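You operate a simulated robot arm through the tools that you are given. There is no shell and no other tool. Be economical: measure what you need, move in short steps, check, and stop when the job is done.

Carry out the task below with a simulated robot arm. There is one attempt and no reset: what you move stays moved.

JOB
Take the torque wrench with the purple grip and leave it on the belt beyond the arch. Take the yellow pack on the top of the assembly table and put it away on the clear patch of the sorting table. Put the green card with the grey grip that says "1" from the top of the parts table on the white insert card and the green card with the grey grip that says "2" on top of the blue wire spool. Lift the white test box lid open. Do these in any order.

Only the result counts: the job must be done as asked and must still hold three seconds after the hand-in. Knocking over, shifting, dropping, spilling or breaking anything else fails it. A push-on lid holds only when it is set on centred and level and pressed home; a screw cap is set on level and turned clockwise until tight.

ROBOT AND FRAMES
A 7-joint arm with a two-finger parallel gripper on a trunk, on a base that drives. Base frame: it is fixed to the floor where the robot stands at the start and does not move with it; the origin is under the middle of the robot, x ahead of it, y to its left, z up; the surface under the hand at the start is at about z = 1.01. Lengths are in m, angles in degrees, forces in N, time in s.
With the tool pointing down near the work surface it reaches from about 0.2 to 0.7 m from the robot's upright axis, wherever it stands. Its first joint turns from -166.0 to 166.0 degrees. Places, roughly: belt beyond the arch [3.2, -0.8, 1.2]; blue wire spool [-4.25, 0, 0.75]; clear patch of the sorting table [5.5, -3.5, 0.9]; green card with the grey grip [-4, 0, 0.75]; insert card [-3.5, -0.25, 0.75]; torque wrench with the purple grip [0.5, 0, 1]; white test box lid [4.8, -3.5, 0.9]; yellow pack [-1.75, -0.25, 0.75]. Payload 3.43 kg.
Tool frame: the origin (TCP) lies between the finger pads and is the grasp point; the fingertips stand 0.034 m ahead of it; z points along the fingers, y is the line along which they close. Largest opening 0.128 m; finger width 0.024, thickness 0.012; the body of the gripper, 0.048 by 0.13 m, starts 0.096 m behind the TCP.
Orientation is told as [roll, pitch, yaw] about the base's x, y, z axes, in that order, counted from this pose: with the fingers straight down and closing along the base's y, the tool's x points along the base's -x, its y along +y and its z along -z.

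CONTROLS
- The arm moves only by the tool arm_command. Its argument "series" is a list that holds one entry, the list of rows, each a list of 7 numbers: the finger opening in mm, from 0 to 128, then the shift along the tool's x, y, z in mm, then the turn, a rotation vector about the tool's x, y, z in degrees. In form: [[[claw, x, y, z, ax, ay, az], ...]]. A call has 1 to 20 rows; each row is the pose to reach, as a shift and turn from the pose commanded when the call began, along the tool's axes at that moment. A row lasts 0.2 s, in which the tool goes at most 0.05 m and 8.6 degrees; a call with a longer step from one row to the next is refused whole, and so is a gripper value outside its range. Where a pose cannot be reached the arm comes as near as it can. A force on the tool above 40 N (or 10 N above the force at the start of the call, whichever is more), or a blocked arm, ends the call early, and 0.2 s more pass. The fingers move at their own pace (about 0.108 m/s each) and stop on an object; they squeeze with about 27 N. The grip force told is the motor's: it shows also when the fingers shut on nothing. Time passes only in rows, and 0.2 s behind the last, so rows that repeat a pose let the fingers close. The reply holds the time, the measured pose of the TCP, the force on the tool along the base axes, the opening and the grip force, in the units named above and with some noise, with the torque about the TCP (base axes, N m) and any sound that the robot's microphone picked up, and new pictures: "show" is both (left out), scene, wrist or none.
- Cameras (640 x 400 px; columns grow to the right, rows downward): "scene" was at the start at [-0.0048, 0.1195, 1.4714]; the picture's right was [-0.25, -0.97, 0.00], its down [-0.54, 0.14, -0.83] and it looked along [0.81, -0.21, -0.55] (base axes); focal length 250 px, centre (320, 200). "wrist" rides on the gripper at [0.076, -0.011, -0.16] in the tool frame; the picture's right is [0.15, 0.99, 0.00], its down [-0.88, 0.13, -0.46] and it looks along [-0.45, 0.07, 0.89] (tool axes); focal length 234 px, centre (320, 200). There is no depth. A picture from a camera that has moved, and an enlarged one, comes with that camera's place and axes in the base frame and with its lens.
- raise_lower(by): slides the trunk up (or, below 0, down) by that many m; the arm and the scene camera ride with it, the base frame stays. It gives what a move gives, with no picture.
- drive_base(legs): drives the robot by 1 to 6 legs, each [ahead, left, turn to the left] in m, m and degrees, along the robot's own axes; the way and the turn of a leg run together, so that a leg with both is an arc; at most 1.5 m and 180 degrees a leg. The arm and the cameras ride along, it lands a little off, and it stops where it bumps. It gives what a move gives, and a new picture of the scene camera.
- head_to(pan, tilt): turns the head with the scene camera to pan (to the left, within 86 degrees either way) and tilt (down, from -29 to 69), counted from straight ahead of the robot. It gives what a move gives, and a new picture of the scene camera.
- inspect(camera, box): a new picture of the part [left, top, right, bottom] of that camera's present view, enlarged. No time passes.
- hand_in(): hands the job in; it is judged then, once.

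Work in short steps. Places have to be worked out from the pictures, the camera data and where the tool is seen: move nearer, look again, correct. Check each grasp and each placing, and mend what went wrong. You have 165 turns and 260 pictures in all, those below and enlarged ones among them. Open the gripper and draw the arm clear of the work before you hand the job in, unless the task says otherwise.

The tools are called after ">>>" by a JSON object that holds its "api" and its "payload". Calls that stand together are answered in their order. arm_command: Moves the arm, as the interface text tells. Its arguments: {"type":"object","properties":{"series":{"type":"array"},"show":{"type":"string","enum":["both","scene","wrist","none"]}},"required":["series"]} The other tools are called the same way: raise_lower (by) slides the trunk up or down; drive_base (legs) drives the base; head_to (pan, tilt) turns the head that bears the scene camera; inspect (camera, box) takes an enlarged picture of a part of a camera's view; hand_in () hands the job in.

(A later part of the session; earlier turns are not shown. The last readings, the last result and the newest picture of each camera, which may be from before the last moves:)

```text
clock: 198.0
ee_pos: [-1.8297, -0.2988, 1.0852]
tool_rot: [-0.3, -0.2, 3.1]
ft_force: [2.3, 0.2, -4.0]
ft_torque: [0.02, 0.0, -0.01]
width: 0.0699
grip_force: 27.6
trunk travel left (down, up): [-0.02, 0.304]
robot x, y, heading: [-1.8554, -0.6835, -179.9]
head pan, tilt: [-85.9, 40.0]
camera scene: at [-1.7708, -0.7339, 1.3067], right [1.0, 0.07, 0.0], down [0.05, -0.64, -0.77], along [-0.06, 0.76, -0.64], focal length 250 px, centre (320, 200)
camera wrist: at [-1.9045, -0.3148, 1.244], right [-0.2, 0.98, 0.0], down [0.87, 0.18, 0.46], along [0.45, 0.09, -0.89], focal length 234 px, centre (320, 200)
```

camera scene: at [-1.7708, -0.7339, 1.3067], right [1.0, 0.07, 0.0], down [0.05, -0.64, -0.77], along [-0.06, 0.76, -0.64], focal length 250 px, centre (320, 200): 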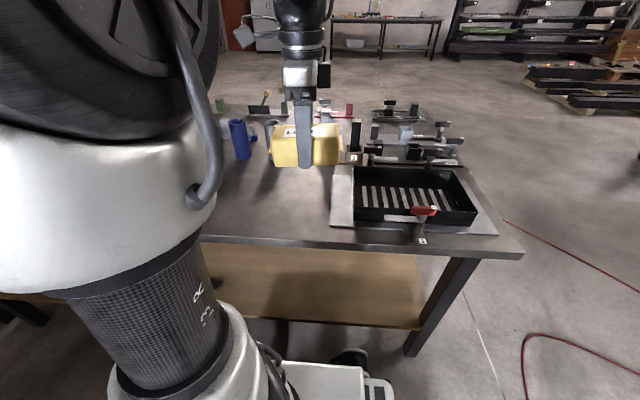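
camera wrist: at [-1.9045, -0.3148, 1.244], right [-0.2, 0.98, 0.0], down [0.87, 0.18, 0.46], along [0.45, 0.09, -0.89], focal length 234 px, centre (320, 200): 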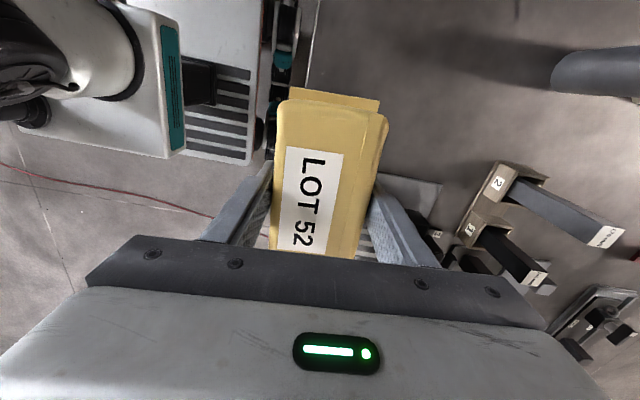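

The pack is held. I back off from the table southward and turn toward −y to look for the way to the sorting table.

>>> {"api": "drive_base", "payload": {"legs": [[0, 0.7, 0], [0, 0, 120]]}}

>>> {"api": "head_to", "payload": {"pan": 30, "tilt": 15}}

```text
clock: 210.4
ee_pos: [-2.1852, -1.5654, 1.0844]
tool_rot: [-0.2, -0.3, 126.3]
ft_force: [0.1, 0.4, -4.5]
ft_torque: [-0.04, -0.03, 0.02]
width: 0.0699
grip_force: 27.2
trunk travel left (down, up): [-0.02, 0.304]
robot x, y, heading: [-1.8515, -1.3769, -57.0]
head pan, tilt: [-85.9, 40.0]
camera scene: at [-1.8524, -1.2755, 1.3067], right [-0.61, 0.8, 0.0], down [0.51, 0.39, -0.77], along [-0.61, -0.46, -0.64], focal length 250 px, centre (320, 200)
```

scene: 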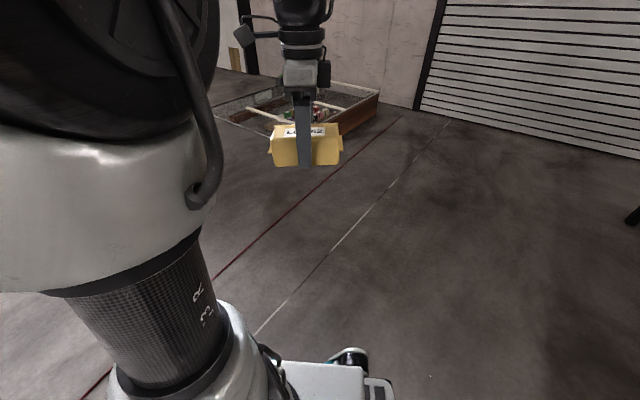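

```text
clock: 212.3
ee_pos: [-2.1846, -1.5655, 1.0846]
tool_rot: [-0.2, -0.1, 126.2]
ft_force: [0.8, 0.3, -4.2]
ft_torque: [-0.02, 0.0, 0.01]
width: 0.0698
grip_force: 27.3
trunk travel left (down, up): [-0.02, 0.304]
robot x, y, heading: [-1.85, -1.3785, -56.8]
head pan, tilt: [30.0, 15.0]
camera scene: at [-1.7014, -1.2661, 1.3463], right [-0.45, -0.89, 0.0], down [-0.23, 0.12, -0.97], along [0.86, -0.44, -0.26], focal length 250 px, centre (320, 200)
```

scene: 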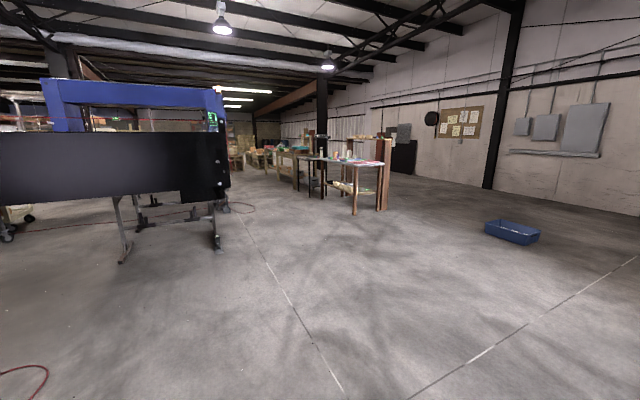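

The belt's south side ends near y≈−1.45 and the row of tables starts at y≈−3.2, so I take the aisle along y≈−2.35 eastward.

>>> {"api": "drive_base", "payload": {"legs": [[0, 0, 56.8], [0, -0.97, 0], [1.5, 0, 0], [1.5, 0, 0]]}}

>>> {"api": "head_to", "payload": {"pan": -15, "tilt": 20}}

```text
clock: 238.6
ee_pos: [1.1192, -2.7466, 1.0851]
tool_rot: [-0.2, -0.2, -178.3]
ft_force: [1.3, -0.2, -3.8]
ft_torque: [-0.02, 0.02, 0.05]
width: 0.07
grip_force: 27.0
trunk travel left (down, up): [-0.02, 0.304]
robot x, y, heading: [1.1529, -2.3649, -0.9]
head pan, tilt: [30.0, 15.0]
camera scene: at [1.147, -2.1764, 1.3463], right [0.48, -0.88, 0.0], down [-0.23, -0.12, -0.97], along [0.85, 0.46, -0.26], focal length 250 px, centre (320, 200)
```

scene: 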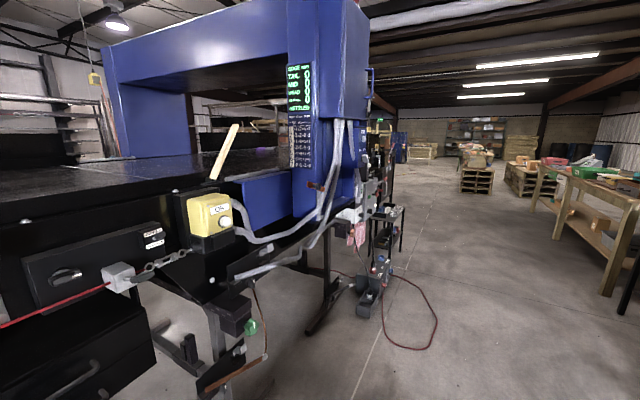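

```text
clock: 239.8
ee_pos: [1.1176, -2.7474, 1.0855]
tool_rot: [-0.2, 0.0, -178.3]
ft_force: [0.6, 0.8, -4.4]
ft_torque: [0.0, 0.03, -0.01]
width: 0.0699
grip_force: 27.1
trunk travel left (down, up): [-0.02, 0.304]
robot x, y, heading: [1.151, -2.3633, -1.3]
head pan, tilt: [-15.0, 20.0]
camera scene: at [1.1545, -2.2474, 1.3381], right [-0.28, -0.96, 0.0], down [-0.33, 0.1, -0.94], along [0.9, -0.26, -0.34], focal length 250 px, centre (320, 200)
```

scene: 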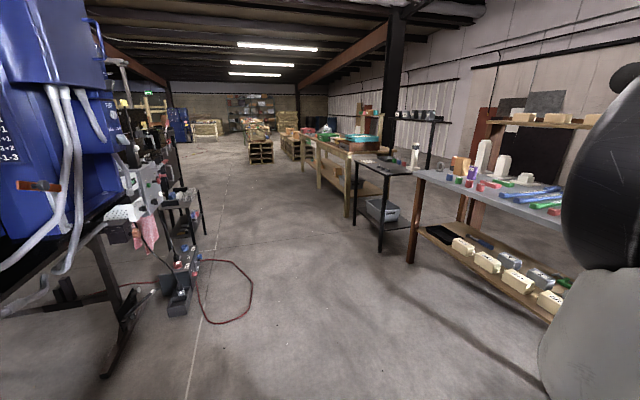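

I keep a bit more right to clear the hose and drive on to about x=4.3.

>>> {"api": "drive_base", "payload": {"legs": [[0, -0.17, 1.3], [1.5, 0, 0], [1.5, 0, 0]]}}

>>> {"api": "head_to", "payload": {"pan": -50, "tilt": 30}}

```text
clock: 256.2
ee_pos: [4.153, -2.9552, 1.0856]
tool_rot: [-0.2, -0.1, -177.9]
ft_force: [0.2, -1.3, -4.3]
ft_torque: [0.0, 0.01, 0.03]
width: 0.0701
grip_force: 26.9
trunk travel left (down, up): [-0.02, 0.304]
robot x, y, heading: [4.1838, -2.5758, -1.0]
head pan, tilt: [-15.0, 20.0]
camera scene: at [4.1865, -2.456, 1.3381], right [-0.28, -0.96, 0.0], down [-0.33, 0.09, -0.94], along [0.9, -0.26, -0.34], focal length 250 px, centre (320, 200)
```

scene: 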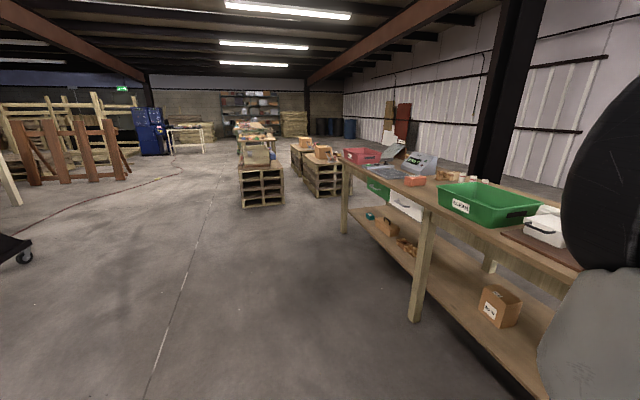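

```text
clock: 257.2
ee_pos: [4.153, -2.9567, 1.0841]
tool_rot: [-0.3, -0.2, -177.9]
ft_force: [1.1, -0.4, -4.2]
ft_torque: [-0.01, -0.04, 0.03]
width: 0.0699
grip_force: 26.9
trunk travel left (down, up): [-0.02, 0.304]
robot x, y, heading: [4.189, -2.5739, -1.1]
head pan, tilt: [-50.0, 30.0]
camera scene: at [4.154, -2.5006, 1.3221], right [-0.78, -0.63, 0.0], down [-0.32, 0.39, -0.87], along [0.55, -0.67, -0.5], focal length 250 px, centre (320, 200)
```

scene: 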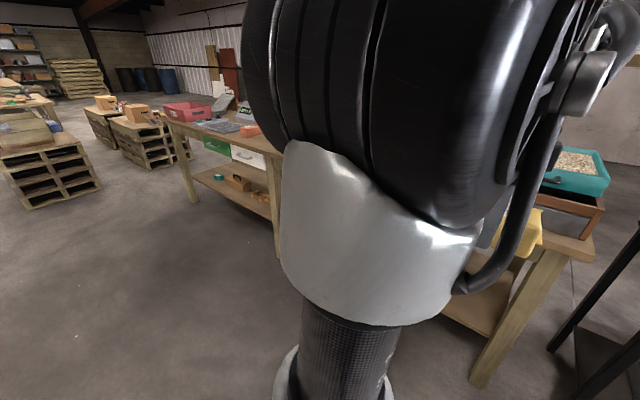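

I advance to x≈5.2 to look straight at the sorting table from a clear angle.

>>> {"api": "drive_base", "payload": {"legs": [[1.2, 0.1, 1.0]]}}

>>> {"api": "head_to", "payload": {"pan": -86, "tilt": 30}}

```text
clock: 263.3
ee_pos: [5.3514, -2.8598, 1.085]
tool_rot: [-0.2, -0.1, -176.5]
ft_force: [0.4, -0.3, -4.4]
ft_torque: [-0.01, 0.02, 0.02]
width: 0.07
grip_force: 27.4
trunk travel left (down, up): [-0.02, 0.304]
robot x, y, heading: [5.3786, -2.4768, 0.3]
head pan, tilt: [-50.0, 30.0]
camera scene: at [5.3432, -2.4056, 1.3221], right [-0.76, -0.65, 0.0], down [-0.32, 0.38, -0.87], along [0.56, -0.66, -0.5], focal length 250 px, centre (320, 200)
```

scene: 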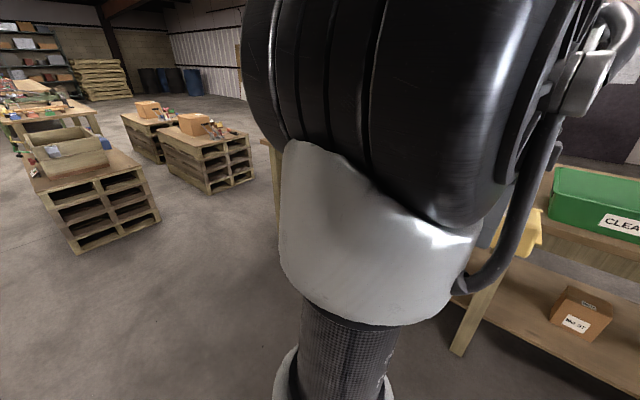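

```text
clock: 264.3
ee_pos: [5.3522, -2.8617, 1.0853]
tool_rot: [-0.3, -0.2, -176.6]
ft_force: [0.7, -0.3, -3.4]
ft_torque: [0.03, -0.01, 0.04]
width: 0.07
grip_force: 27.6
trunk travel left (down, up): [-0.02, 0.304]
robot x, y, heading: [5.3743, -2.4794, 0.6]
head pan, tilt: [-85.9, 30.0]
camera scene: at [5.2917, -2.4269, 1.322], right [-1.0, -0.08, 0.0], down [-0.04, 0.5, -0.87], along [0.07, -0.86, -0.5], focal length 250 px, centre (320, 200)
```

scene: 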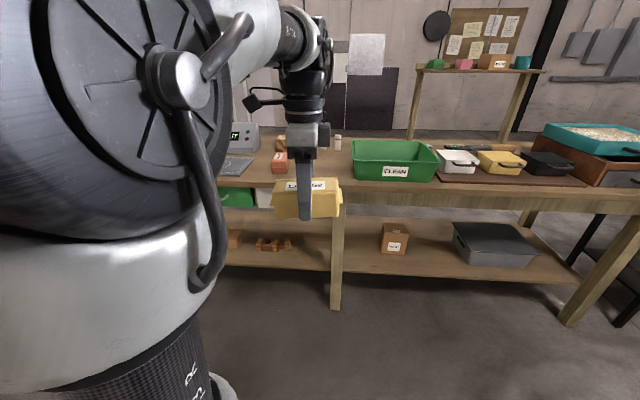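

White, yellow and black boxes stand on a brown mat; the patch near x=5.5 is hidden by my arm. I advance 0.5 m and raise the trunk to see it.

>>> {"api": "drive_base", "payload": {"legs": [[0.5, 0, -0.6]]}}

>>> {"api": "raise_lower", "payload": {"by": 0.2}}

>>> {"api": "head_to", "payload": {"pan": -86, "tilt": 40}}

```text
clock: 267.3
ee_pos: [5.8461, -2.8601, 1.0853]
tool_rot: [-0.2, -0.1, -177.0]
ft_force: [0.3, -0.1, -4.4]
ft_torque: [0.04, 0.01, 0.02]
width: 0.07
grip_force: 26.9
trunk travel left (down, up): [-0.02, 0.304]
robot x, y, heading: [5.8715, -2.4744, -0.0]
head pan, tilt: [-85.9, 30.0]
camera scene: at [5.7884, -2.4249, 1.322], right [-1.0, -0.07, 0.0], down [-0.04, 0.5, -0.87], along [0.06, -0.86, -0.5], focal length 250 px, centre (320, 200)
```

scene: 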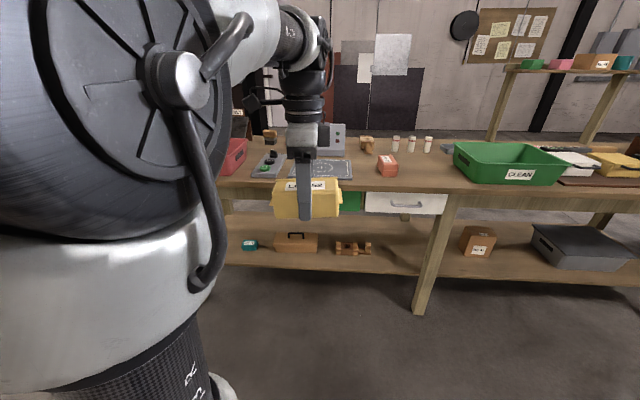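

```text
clock: 269.4
ee_pos: [5.8468, -2.8588, 1.285]
tool_rot: [-0.2, -0.1, -177.1]
ft_force: [0.5, 0.3, -4.8]
ft_torque: [-0.02, 0.0, -0.02]
width: 0.0698
grip_force: 27.1
trunk travel left (down, up): [-0.22, 0.104]
robot x, y, heading: [5.874, -2.4773, -0.0]
head pan, tilt: [-85.9, 30.0]
```

```text
clock: 270.1
ee_pos: [5.8473, -2.8586, 1.2861]
tool_rot: [-0.2, -0.2, -177.0]
ft_force: [0.3, -0.4, -3.6]
ft_torque: [-0.02, -0.04, 0.01]
width: 0.0697
grip_force: 27.2
trunk travel left (down, up): [-0.22, 0.104]
robot x, y, heading: [5.871, -2.4731, 0.1]
head pan, tilt: [-85.9, 40.0]
camera scene: at [5.7881, -2.4195, 1.5067], right [-1.0, -0.07, 0.0], down [-0.05, 0.64, -0.77], along [0.05, -0.76, -0.64], focal length 250 px, centre (320, 200)
```

scene: 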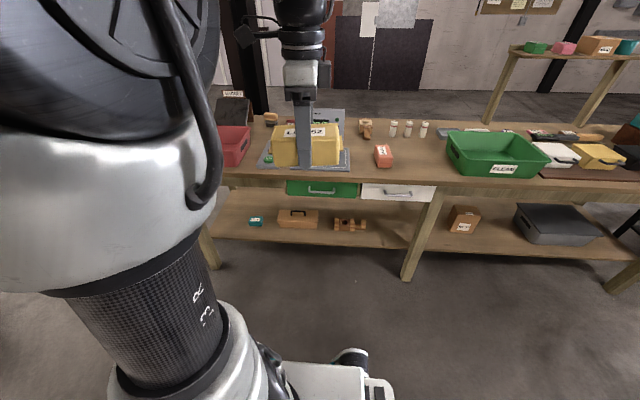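

>>> {"api": "inspect", "payload": {"camera": "scene", "box": [340, 100, 640, 200]}}

>>> {"api": "inspect", "payload": {"camera": "wrist", "box": [0, 0, 640, 400]}}

```text
2.13 times, centred on (490, 150) of scene
camera zoom: at [5.7881, -2.4195, 1.5067], right [-1.0, -0.07, 0.0], down [-0.05, 0.64, -0.77], along [0.05, -0.76, -0.64], focal length 534 px, centre (-43, 307)
```

zoom: 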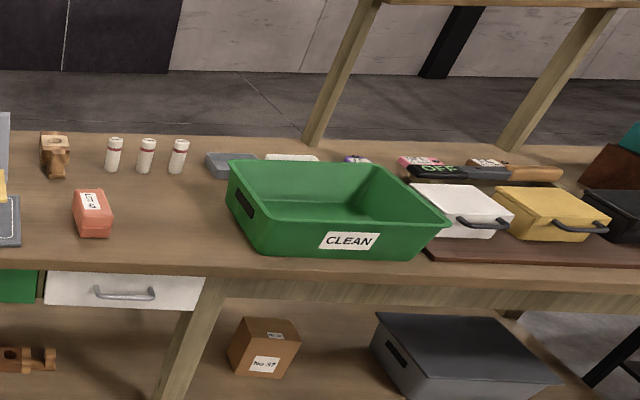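

```text
1.00 times, centred on (320, 200) of wrist (not enlarged: the box is as wide or as high as the picture)
camera zoom: at [5.9234, -2.8453, 1.4439], right [0.2, -0.98, 0.0], down [-0.87, -0.18, 0.46], along [-0.45, -0.09, -0.89], focal length 234 px, centre (320, 200)
```

zoom: 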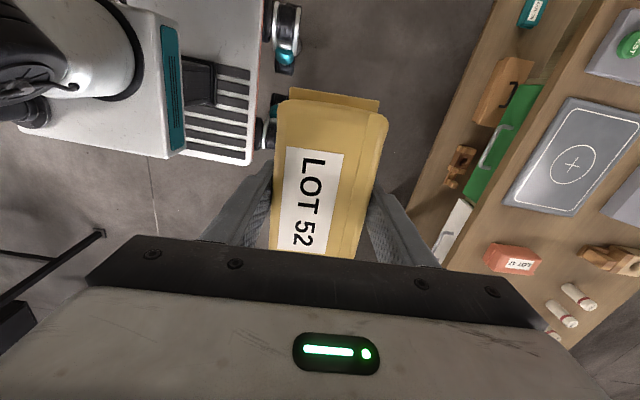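

The clear patch lies between the orange "LOT 17" pack and the green crate (x≈5.27–5.53). I drive to in front of it.

>>> {"api": "drive_base", "payload": {"legs": [[-0.45, -0.33, 0]]}}

>>> {"api": "inspect", "payload": {"camera": "wrist", "box": [0, 0, 640, 400]}}

```text
clock: 273.9
ee_pos: [5.3904, -3.1912, 1.2836]
tool_rot: [-0.3, -0.2, -177.3]
ft_force: [0.9, 0.3, -4.3]
ft_torque: [-0.01, 0.01, -0.02]
width: 0.0699
grip_force: 26.8
trunk travel left (down, up): [-0.22, 0.104]
robot x, y, heading: [5.4165, -2.8108, -0.4]
head pan, tilt: [-85.9, 40.0]
camera scene: at [5.3355, -2.7513, 1.5067], right [-1.0, -0.06, 0.0], down [-0.04, 0.64, -0.77], along [0.05, -0.76, -0.64], focal length 250 px, centre (320, 200)
```

scene: 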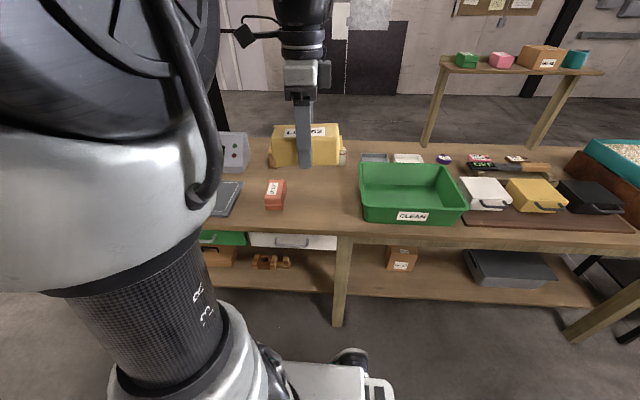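

```text
1.00 times, centred on (320, 200) of wrist (not enlarged: the box is as wide or as high as the picture)
camera zoom: at [5.4681, -3.178, 1.4439], right [0.19, -0.98, 0.0], down [-0.87, -0.17, 0.46], along [-0.45, -0.08, -0.89], focal length 234 px, centre (320, 200)
```

zoom: 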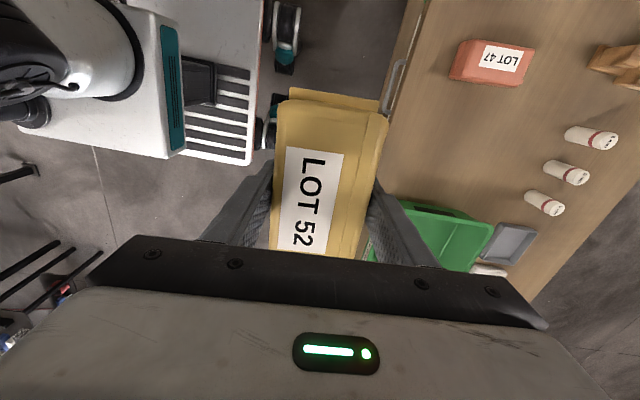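

Gap between crate (x≈5.23) and orange pack (x≈5.515), table z≈0.85; I aim for [5.37, −3.46]. First trunk down 0.2, then the hand over the patch.

>>> {"api": "raise_lower", "payload": {"by": -0.2}}

>>> {"api": "arm_command", "payload": {"series": [[[30, -5, 45, 0, 0, 0, 0], [30, -11, 90, 0, 0, 0, 0], [30, -17, 135, 0, 0, 0, 0], [30, -23, 180, 0, 0, 0, 0], [30, -29, 225, 10, 0, 0, 0], [30, -33, 268, 20, 0, 0, 0], [30, -33, 268, 50, 0, 0, 0], [30, -33, 268, 80, 0, 0, 0], [30, -33, 268, 80, 0, 0, 0]]]}}

>>> {"api": "inspect", "payload": {"camera": "scene", "box": [200, 110, 480, 270]}}

```text
clock: 276.1
ee_pos: [5.391, -3.1914, 1.0851]
tool_rot: [-0.2, -0.2, -177.4]
ft_force: [1.0, -0.9, -4.4]
ft_torque: [0.03, -0.01, 0.03]
width: 0.0702
grip_force: 27.1
trunk travel left (down, up): [-0.02, 0.304]
robot x, y, heading: [5.4206, -2.8077, -0.4]
head pan, tilt: [-85.9, 40.0]
```

```text
clock: 278.1
ee_pos: [5.3727, -3.4522, 1.0008]
tool_rot: [-0.2, -0.1, -177.3]
ft_force: [0.2, 0.1, -3.9]
ft_torque: [-0.02, 0.02, -0.01]
width: 0.0696
grip_force: 26.8
out of reach, approached as far as the arm can: row 6, 7, 8, 9
trunk travel left (down, up): [-0.02, 0.304]
robot x, y, heading: [5.4175, -2.8051, -0.3]
head pan, tilt: [-85.9, 40.0]
camera scene: at [5.3355, -2.7514, 1.3067], right [-1.0, -0.06, 0.0], down [-0.04, 0.64, -0.77], along [0.05, -0.76, -0.64], focal length 250 px, centre (320, 200)
camera wrist: at [5.4489, -3.4398, 1.1596], right [0.19, -0.98, 0.0], down [-0.87, -0.17, 0.46], along [-0.45, -0.08, -0.89], focal length 234 px, centre (320, 200)
```

scene: 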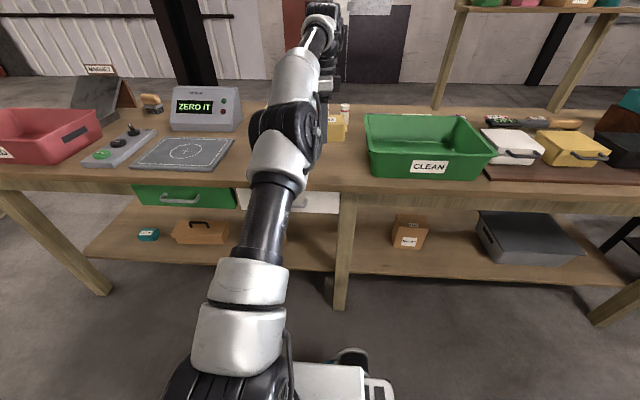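
wrist: 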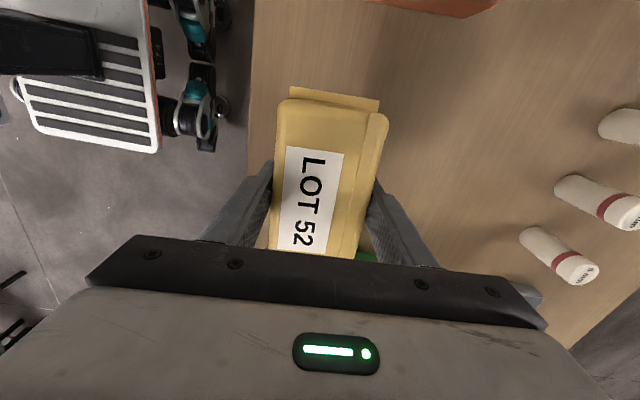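

```text
2.29 times, centred on (340, 190) of scene
camera zoom: at [5.3355, -2.7514, 1.3067], right [-1.0, -0.06, 0.0], down [-0.04, 0.64, -0.77], along [0.05, -0.76, -0.64], focal length 572 px, centre (274, 223)
```

zoom: 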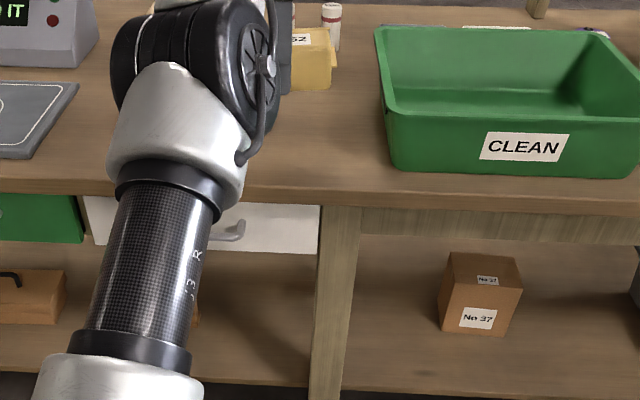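

The pack is above the clear patch, inside the table edge (y≈−3.36). I lower, then feel for contact.

>>> {"api": "arm_command", "payload": {"series": [[[30, 0, 0, 20, 0, 0, 0], [30, 0, 0, 45, 0, 0, 0], [30, 0, 0, 65, 0, 0, 0], [30, 0, 0, 80, 0, 0, 0], [30, 0, 0, 86, 0, 0, 0], [30, 0, 0, 86, 0, 0, 0]]]}}

>>> {"api": "inspect", "payload": {"camera": "scene", "box": [270, 80, 400, 190]}}

```text
clock: 279.5
ee_pos: [5.3698, -3.4528, 0.9164]
tool_rot: [-0.2, -0.2, -177.4]
ft_force: [-0.8, 0.1, -4.4]
ft_torque: [0.01, 0.0, -0.01]
width: 0.0699
grip_force: 26.9
trunk travel left (down, up): [-0.02, 0.304]
robot x, y, heading: [5.4217, -2.8061, -0.3]
head pan, tilt: [-85.9, 40.0]
camera scene: at [5.3355, -2.7514, 1.3067], right [-1.0, -0.06, 0.0], down [-0.04, 0.64, -0.77], along [0.05, -0.76, -0.64], focal length 250 px, centre (320, 200)
camera wrist: at [5.4471, -3.4401, 1.0749], right [0.19, -0.98, 0.0], down [-0.87, -0.17, 0.46], along [-0.45, -0.08, -0.89], focal length 234 px, centre (320, 200)
```

scene: 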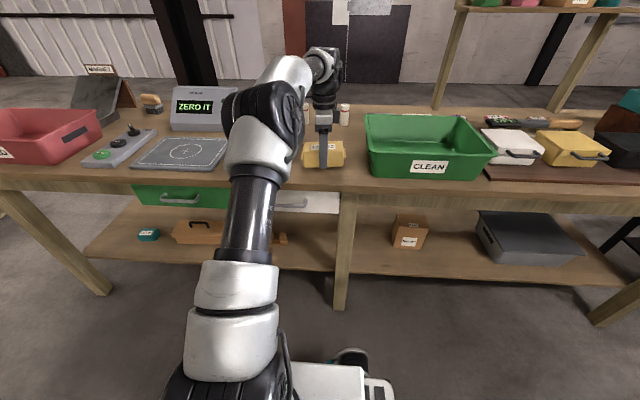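
wrist: 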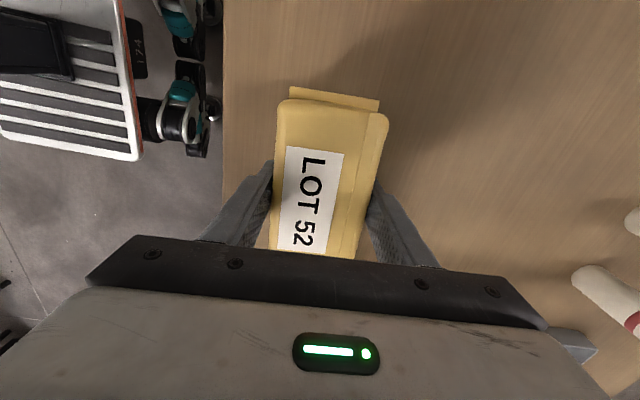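

```text
3.64 times, centred on (335, 135) of scene
camera zoom: at [5.3355, -2.7514, 1.3067], right [-1.0, -0.06, 0.0], down [-0.04, 0.64, -0.77], along [0.05, -0.76, -0.64], focal length 910 px, centre (266, 436)
```

zoom: 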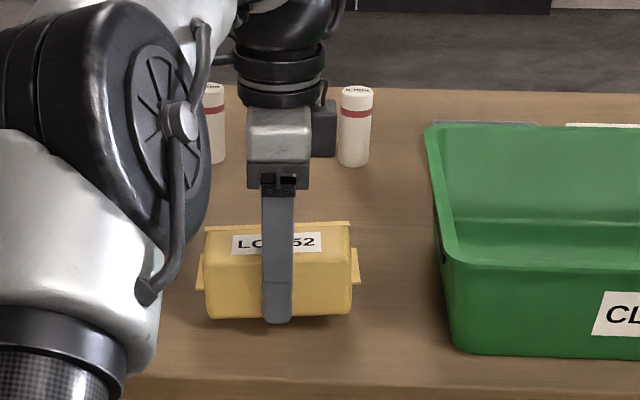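

>>> {"api": "arm_command", "payload": {"series": [[[30, 0, 0, 4, 0, 0, 0], [30, 0, 0, 8, 0, 0, 0], [30, 0, 0, 12, 0, 0, 0], [30, 0, 0, 15, 0, 0, 0], [30, 0, 0, 17, 0, 0, 0], [30, 0, 0, 17, 0, 0, 0]]], "show": "none"}}

>>> {"api": "inspect", "payload": {"camera": "scene", "box": [270, 80, 400, 190]}}

```text
clock: 280.9
ee_pos: [5.3689, -3.4518, 0.8996]
tool_rot: [0.0, -0.2, -177.3]
ft_force: [-1.0, -1.6, 10.6]
ft_torque: [-0.1, -0.88, 0.06]
width: 0.0699
grip_force: 27.5
trunk travel left (down, up): [-0.02, 0.304]
robot x, y, heading: [5.4197, -2.8103, -0.6]
head pan, tilt: [-85.9, 40.0]
```

```text
3.64 times, centred on (335, 135) of scene
camera zoom: at [5.3353, -2.7505, 1.3068], right [-1.0, -0.06, 0.0], down [-0.04, 0.64, -0.77], along [0.05, -0.76, -0.64], focal length 910 px, centre (266, 436)
```

zoom: 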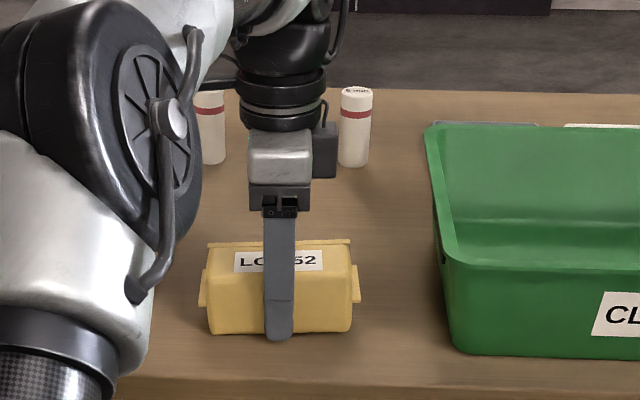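

Contact felt. I set it down 1 mm more, open gently and rise.

>>> {"api": "arm_command", "payload": {"series": [[[30, 0, 0, 1, 0, 0, 0], [65, 0, 0, 1, 0, 0, 0], [76, 0, 0, 0, 0, 0, 0], [86, 0, 0, 0, 0, 0, 0], [90, 0, 0, 0, 0, 0, 0], [90, 0, 0, -20, 0, 0, 0], [90, 0, 0, -50, 0, 0, 0], [90, 0, 0, -90, 0, 0, 0], [90, 0, -30, -130, 0, 0, 0], [90, 0, -70, -150, 0, 0, 0], [90, 0, -110, -160, 0, 0, 0], [90, 0, -150, -160, 0, 0, 0]]]}}

>>> {"api": "inspect", "payload": {"camera": "scene", "box": [240, 80, 440, 200]}}

```text
clock: 283.5
ee_pos: [5.3609, -3.3027, 1.0589]
tool_rot: [-0.1, -0.2, -177.3]
ft_force: [-0.5, -0.9, -0.4]
ft_torque: [0.05, 0.03, -0.01]
width: 0.0899
grip_force: 0.1
trunk travel left (down, up): [-0.02, 0.304]
robot x, y, heading: [5.4197, -2.8085, -0.4]
head pan, tilt: [-85.9, 40.0]
camera scene: at [5.3355, -2.7514, 1.3067], right [-1.0, -0.06, 0.0], down [-0.04, 0.64, -0.77], along [0.05, -0.76, -0.64], focal length 250 px, centre (320, 200)
camera wrist: at [5.4381, -3.2901, 1.2184], right [0.19, -0.98, 0.0], down [-0.87, -0.17, 0.46], along [-0.45, -0.08, -0.89], focal length 234 px, centre (320, 200)
```

scene: 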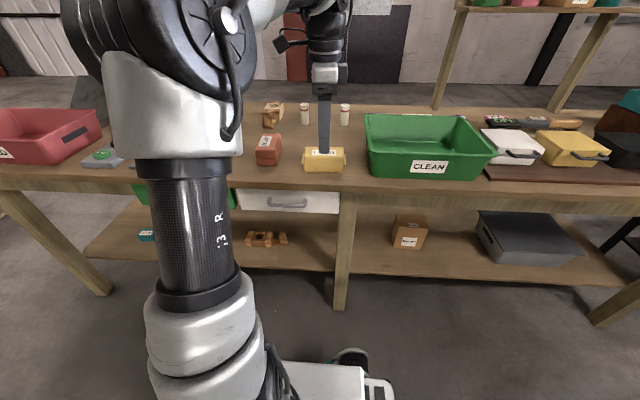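
wrist: 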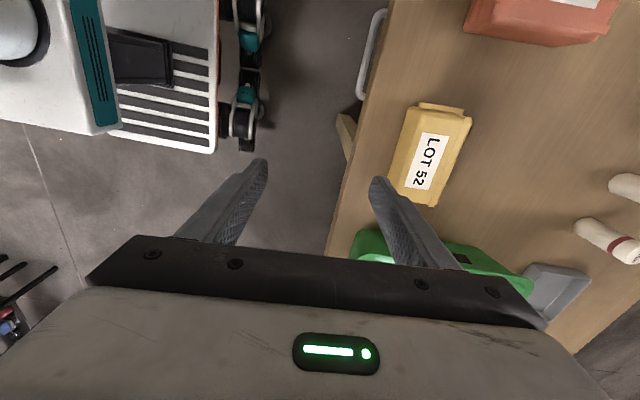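

```text
3.20 times, centred on (340, 140) of scene
camera zoom: at [5.3355, -2.7514, 1.3067], right [-1.0, -0.06, 0.0], down [-0.04, 0.64, -0.77], along [0.05, -0.76, -0.64], focal length 801 px, centre (256, 392)
```

zoom: 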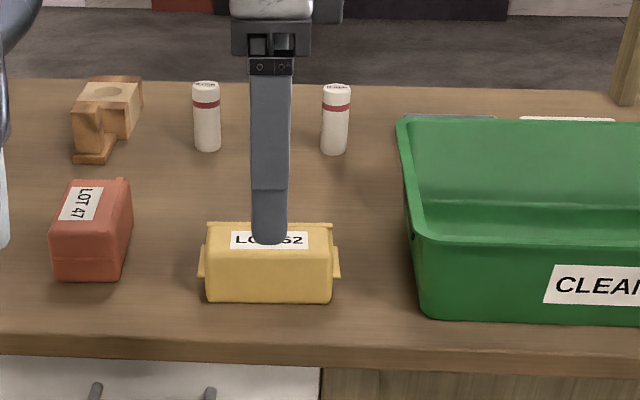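

The pack stands on the clear patch. Now the white test box: I drive back (west) 0.5 m, with the hand passing above the crate's front.

>>> {"api": "arm_command", "payload": {"series": [[[60, 0, -40, -10, 0, 0, 0], [60, 0, -80, -20, 0, 0, 0], [60, 0, -80, -20, 0, 0, 0]]], "show": "none"}}

>>> {"api": "drive_base", "payload": {"legs": [[-0.3, 0.05, 0.4]]}}

>>> {"api": "inspect", "payload": {"camera": "scene", "box": [340, 90, 640, 260]}}

```text
clock: 284.3
ee_pos: [5.3581, -3.2239, 1.0813]
tool_rot: [-0.2, -0.1, -177.4]
ft_force: [-0.5, -1.0, 0.4]
ft_torque: [-0.03, -0.02, -0.01]
width: 0.0601
grip_force: 0.1
trunk travel left (down, up): [-0.02, 0.304]
robot x, y, heading: [5.4225, -2.8076, -0.4]
head pan, tilt: [-85.9, 40.0]
```

```text
clock: 286.4
ee_pos: [5.0613, -3.1741, 1.0834]
tool_rot: [-0.2, -0.3, -177.0]
ft_force: [0.4, 0.7, 0.5]
ft_torque: [-0.03, -0.04, 0.01]
width: 0.0602
grip_force: 0.0
trunk travel left (down, up): [-0.02, 0.304]
robot x, y, heading: [5.1221, -2.7546, 0.1]
head pan, tilt: [-85.9, 40.0]
camera scene: at [5.0362, -2.6999, 1.3067], right [-1.0, -0.07, 0.0], down [-0.05, 0.64, -0.77], along [0.05, -0.76, -0.64], focal length 250 px, centre (320, 200)
```

scene: 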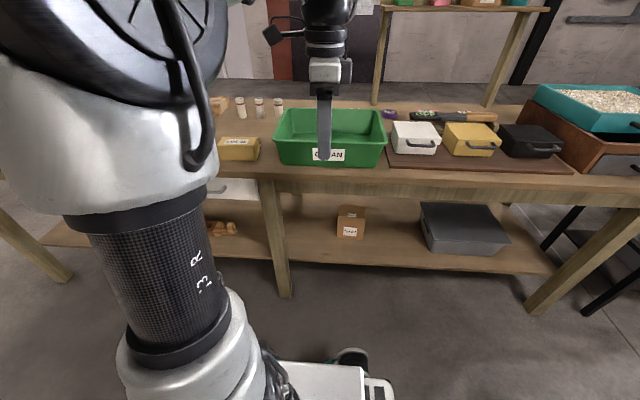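

```text
2.13 times, centred on (490, 175) of scene
camera zoom: at [5.0362, -2.6999, 1.3067], right [-1.0, -0.07, 0.0], down [-0.05, 0.64, -0.77], along [0.05, -0.76, -0.64], focal length 534 px, centre (-43, 253)
```

zoom: 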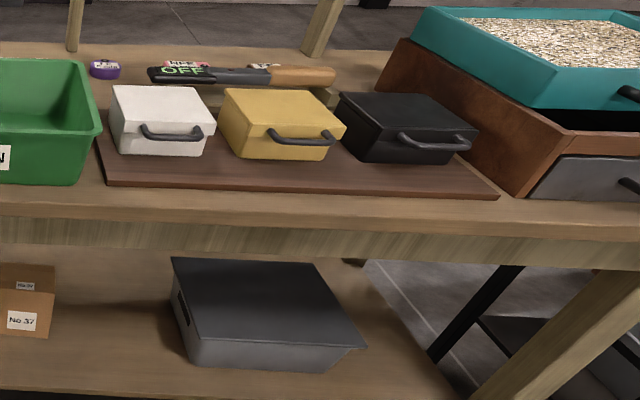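

The white box has a front handle along x on its lid (hinged at the back, presumably). I drive 0.3 m further back and look closely from hand and head.

>>> {"api": "drive_base", "payload": {"legs": [[-0.3, 0, 0]]}}

>>> {"api": "inspect", "payload": {"camera": "scene", "box": [260, 90, 460, 220]}}

>>> {"api": "inspect", "payload": {"camera": "wrist", "box": [0, 0, 640, 400]}}

```text
clock: 288.4
ee_pos: [4.7732, -3.1727, 1.0823]
tool_rot: [-0.2, -0.2, -176.9]
ft_force: [-0.1, 0.0, 0.2]
ft_torque: [0.01, 0.01, 0.0]
width: 0.06
grip_force: 0.1
trunk travel left (down, up): [-0.02, 0.304]
robot x, y, heading: [4.8284, -2.753, -0.1]
head pan, tilt: [-85.9, 40.0]
camera scene: at [4.7478, -2.7, 1.3067], right [-1.0, -0.07, 0.0], down [-0.05, 0.64, -0.77], along [0.05, -0.76, -0.64], focal length 250 px, centre (320, 200)
```

scene: 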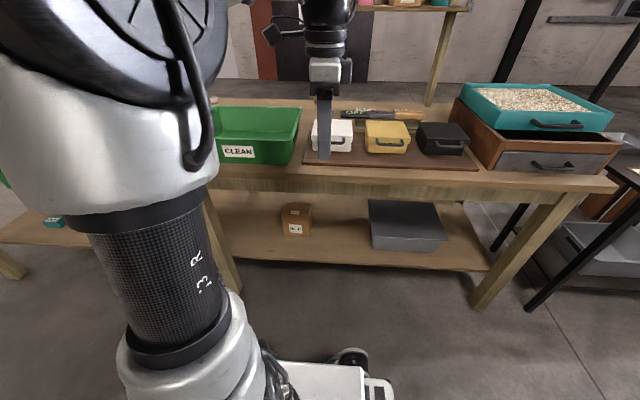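

```text
3.08 times, centred on (360, 155) of scene
camera zoom: at [4.7478, -2.7, 1.3067], right [-1.0, -0.07, 0.0], down [-0.05, 0.64, -0.77], along [0.05, -0.76, -0.64], focal length 770 px, centre (197, 338)
```

zoom: 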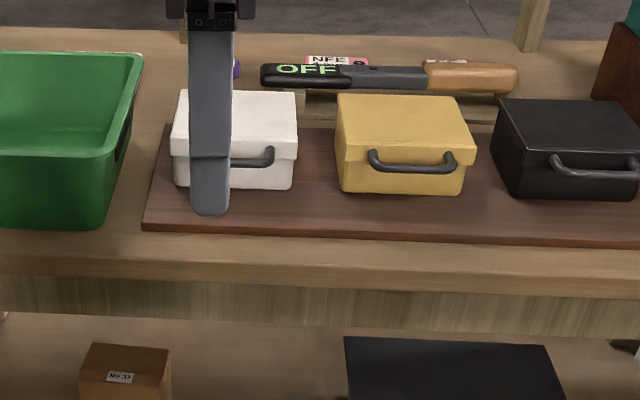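

```text
1.00 times, centred on (320, 200) of wrist (not enlarged: the box is as wide or as high as the picture)
camera zoom: at [4.8499, -3.159, 1.2413], right [0.2, -0.98, 0.0], down [-0.87, -0.18, 0.46], along [-0.45, -0.09, -0.89], focal length 234 px, centre (320, 200)
```

zoom: 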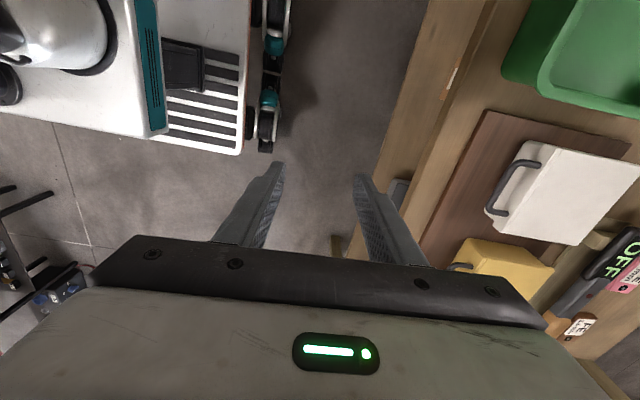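

>>> {"api": "inspect", "payload": {"camera": "wrist", "box": [460, 120, 640, 260]}}

>>> {"api": "inspect", "payload": {"camera": "scene", "box": [300, 110, 380, 170]}}

```text
2.86 times, centred on (550, 190) of wrist
camera zoom: at [4.8499, -3.159, 1.2413], right [0.2, -0.98, 0.0], down [-0.87, -0.18, 0.46], along [-0.45, -0.09, -0.89], focal length 669 px, centre (-337, 229)
```

zoom: 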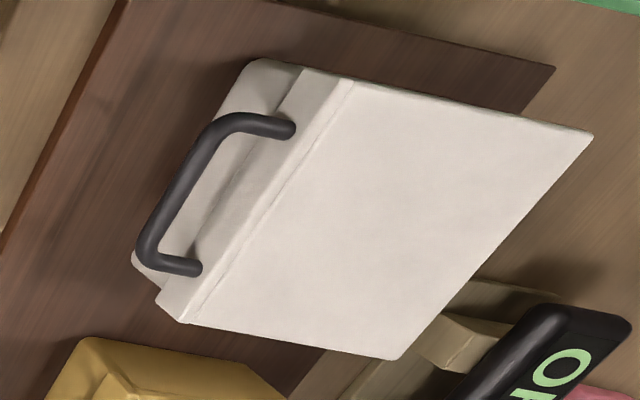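

```text
6.67 times, centred on (340, 140) of scene
camera zoom: at [4.7478, -2.7, 1.3067], right [-1.0, -0.07, 0.0], down [-0.05, 0.64, -0.77], along [0.05, -0.76, -0.64], focal length 1668 px, centre (187, 600)
```

zoom: 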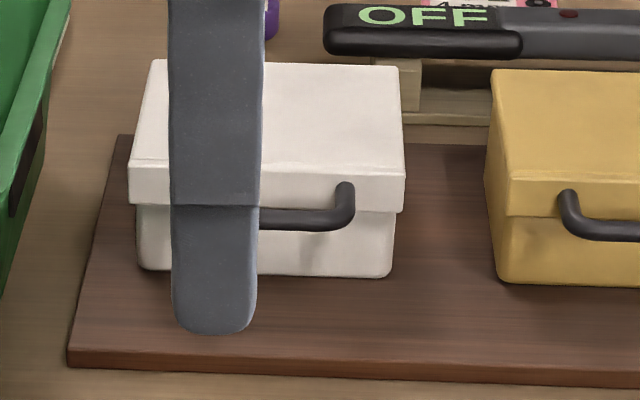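

Handle bar: x 4.73–4.795, y≈−3.44, z≈0.932, about 28 mm in front of the lid edge; hinge near y≈−3.60. I raise the trunk 0.15 and drive 0.19 m closer so the whole opening arc is reachable.

>>> {"api": "raise_lower", "payload": {"by": 0.15}}

>>> {"api": "drive_base", "payload": {"legs": [[-0.05, -0.19, 0]]}}

>>> {"api": "inspect", "payload": {"camera": "wrist", "box": [260, 60, 580, 260]}}

```text
clock: 290.1
ee_pos: [4.7734, -3.1727, 1.2328]
tool_rot: [-0.2, -0.2, -176.9]
ft_force: [0.2, -0.1, 0.4]
ft_torque: [0.03, -0.01, -0.01]
width: 0.0603
grip_force: 0.1
trunk travel left (down, up): [-0.17, 0.154]
robot x, y, heading: [4.8315, -2.757, -0.1]
head pan, tilt: [-85.9, 40.0]
```

```text
clock: 292.6
ee_pos: [4.7248, -3.3595, 1.232]
tool_rot: [-0.2, -0.3, -176.9]
ft_force: [1.0, 0.1, 0.9]
ft_torque: [-0.02, -0.01, 0.0]
width: 0.0602
grip_force: 0.2
trunk travel left (down, up): [-0.17, 0.154]
robot x, y, heading: [4.7796, -2.9461, 0.3]
head pan, tilt: [-85.9, 40.0]
camera scene: at [4.6978, -2.8876, 1.4567], right [-1.0, -0.07, 0.0], down [-0.05, 0.64, -0.77], along [0.05, -0.76, -0.64], focal length 250 px, centre (320, 200)
```

scene: 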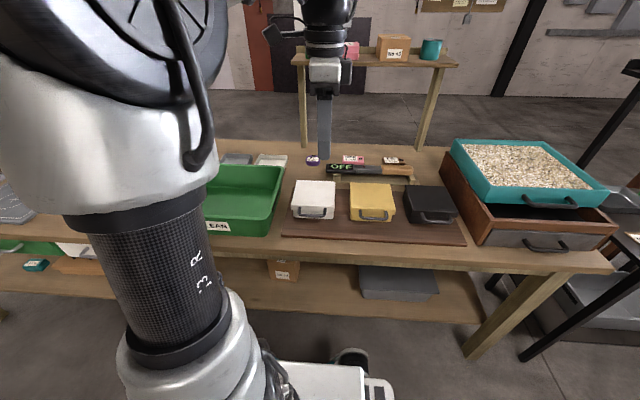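

```text
2.00 times, centred on (420, 160) of wrist
camera zoom: at [4.7999, -3.3466, 1.3914], right [0.2, -0.98, 0.0], down [-0.87, -0.18, 0.46], along [-0.45, -0.09, -0.89], focal length 468 px, centre (120, 280)
```

zoom: 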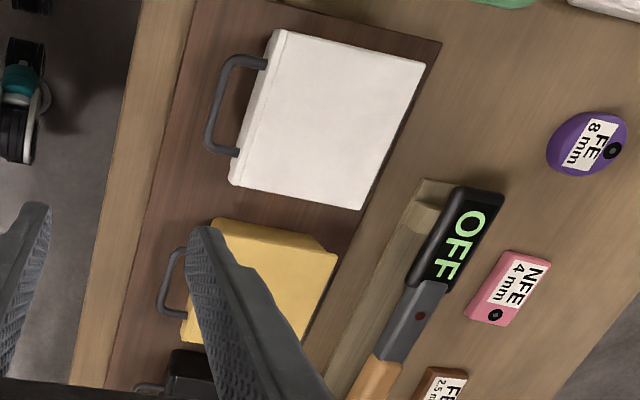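

The closer view agrees: bar centre [4.764, −3.444]. I bring the nearly closed fingers (24 mm) above the bar and check before going down.

>>> {"api": "arm_command", "payload": {"series": [[[45, 12, 29, 20, 0, 0, 1], [30, 24, 58, 50, 0, 0, 2], [24, 34, 86.5, 85, 0, 0, 3], [24, 34, 86.5, 125, 0, 0, 3], [24, 34, 86.5, 165, 0, 0, 3], [24, 34, 86.5, 205, 0, 0, 3], [24, 34, 86.5, 212, 0, 0, 3], [24, 34, 86.5, 212, 0, 0, 3]]]}}

>>> {"api": "inspect", "payload": {"camera": "wrist", "box": [240, 80, 440, 260]}}

>>> {"api": "inspect", "payload": {"camera": "scene", "box": [270, 130, 370, 240]}}

```text
clock: 294.4
ee_pos: [4.7595, -3.4436, 1.0184]
tool_rot: [-0.2, -0.3, -179.9]
ft_force: [-0.5, -0.1, 0.5]
ft_torque: [-0.02, -0.02, -0.03]
width: 0.0242
grip_force: 0.1
trunk travel left (down, up): [-0.17, 0.154]
robot x, y, heading: [4.785, -2.9417, -0.1]
head pan, tilt: [-85.9, 40.0]
camera scene: at [4.6978, -2.8876, 1.4567], right [-1.0, -0.07, 0.0], down [-0.05, 0.64, -0.77], along [0.05, -0.76, -0.64], focal length 250 px, centre (320, 200)
camera wrist: at [4.8379, -3.4346, 1.1778], right [0.15, -0.99, 0.0], down [-0.88, -0.13, 0.46], along [-0.45, -0.06, -0.89], focal length 234 px, centre (320, 200)
```

scene: 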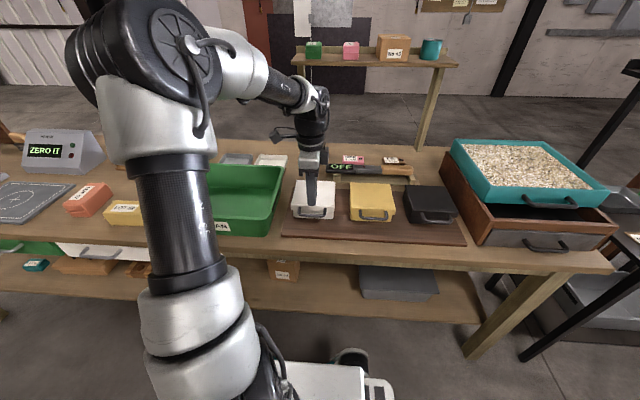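
wrist: 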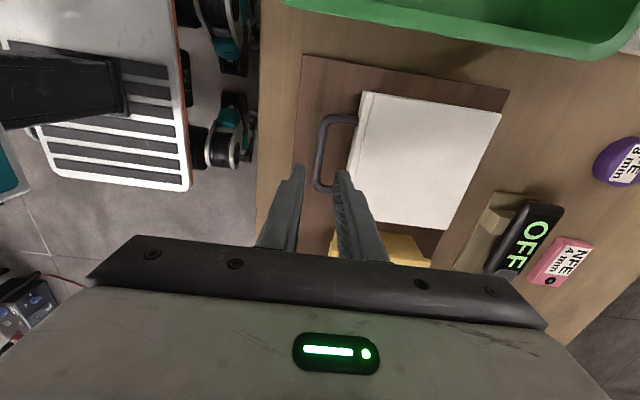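

```text
2.22 times, centred on (340, 170) of wrist
camera zoom: at [4.8379, -3.4346, 1.1778], right [0.15, -0.99, 0.0], down [-0.88, -0.13, 0.46], along [-0.45, -0.06, -0.89], focal length 520 px, centre (276, 267)
```

zoom: 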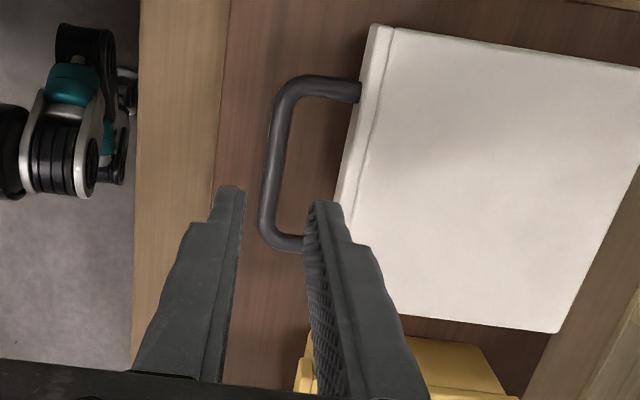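

```text
3.64 times, centred on (320, 185) of scene
camera zoom: at [4.6978, -2.8876, 1.4567], right [-1.0, -0.07, 0.0], down [-0.05, 0.64, -0.77], along [0.05, -0.76, -0.64], focal length 910 px, centre (320, 254)
```

zoom: 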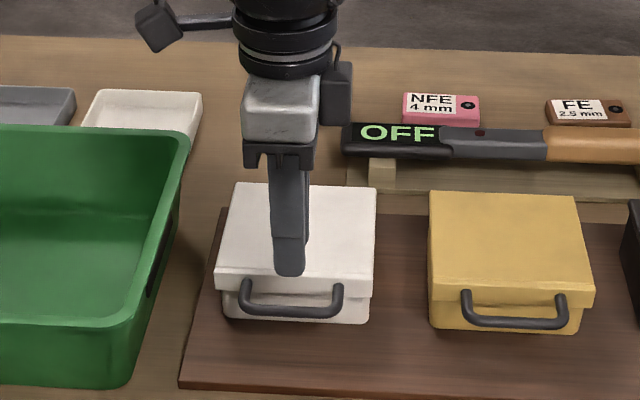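

Both views agree: bar at [4.765, −3.442, 0.929], and the inner finger will fit the gap. I go down around the bar and close.

>>> {"api": "arm_command", "payload": {"series": [[[24, 5, 0, 20, 0, 0, 0], [24, 5, 0, 40, 0, 0, 0], [24, 5, 0, 55, 0, 0, 0], [24, 5, 0, 65, 0, 0, 0], [24, 5, 0, 71, 0, 0, 0], [24, 5, 0, 71, 0, 0, 0]]]}}

>>> {"api": "inspect", "payload": {"camera": "scene", "box": [280, 170, 350, 230]}}

```text
clock: 295.8
ee_pos: [4.766, -3.4436, 0.9487]
tool_rot: [-0.1, -0.2, -179.8]
ft_force: [0.2, -0.2, 0.2]
ft_torque: [0.03, -0.01, 0.0]
width: 0.0242
grip_force: 0.1
trunk travel left (down, up): [-0.17, 0.154]
robot x, y, heading: [4.7844, -2.9448, -0.0]
head pan, tilt: [-85.9, 40.0]
camera scene: at [4.6978, -2.8877, 1.4567], right [-1.0, -0.07, 0.0], down [-0.05, 0.64, -0.77], along [0.05, -0.76, -0.64], focal length 250 px, centre (320, 200)
camera wrist: at [4.8429, -3.4341, 1.108], right [0.15, -0.99, 0.0], down [-0.88, -0.13, 0.46], along [-0.45, -0.06, -0.89], focal length 234 px, centre (320, 200)
```

scene: 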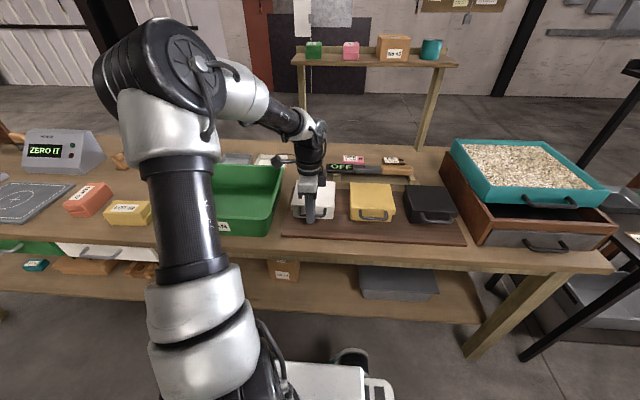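
wrist: 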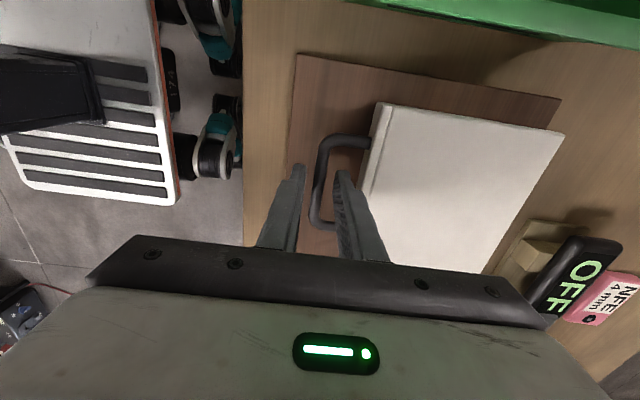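

```text
6.67 times, centred on (315, 200) of scene
camera zoom: at [4.6978, -2.8877, 1.4567], right [-1.0, -0.07, 0.0], down [-0.05, 0.64, -0.77], along [0.05, -0.76, -0.64], focal length 1668 px, centre (353, 200)
```

zoom: 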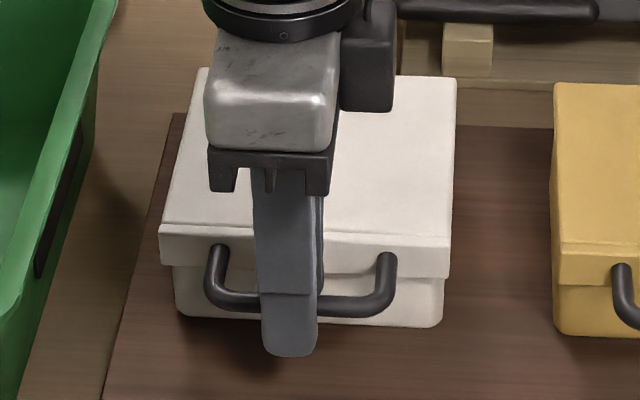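

The bar is between the fingers with tips about 14 mm below it. I close.

>>> {"api": "arm_command", "payload": {"series": [[[12, 0, 0, 0, 0, 0, 0], [0, 0, 0, 0, 0, 0, 0], [0, 0, 0, 0, 0, 0, 0], [0, 0, 0, 0, 0, 0, 0]]], "show": "none"}}

```text
clock: 296.8
ee_pos: [4.7668, -3.4438, 0.9495]
tool_rot: [-0.2, -0.2, -179.8]
ft_force: [-1.2, 2.1, -0.1]
ft_torque: [0.04, 0.06, 0.77]
width: 0.0092
grip_force: 43.1
trunk travel left (down, up): [-0.17, 0.154]
robot x, y, heading: [4.7807, -2.9408, 0.3]
head pan, tilt: [-85.9, 40.0]
```

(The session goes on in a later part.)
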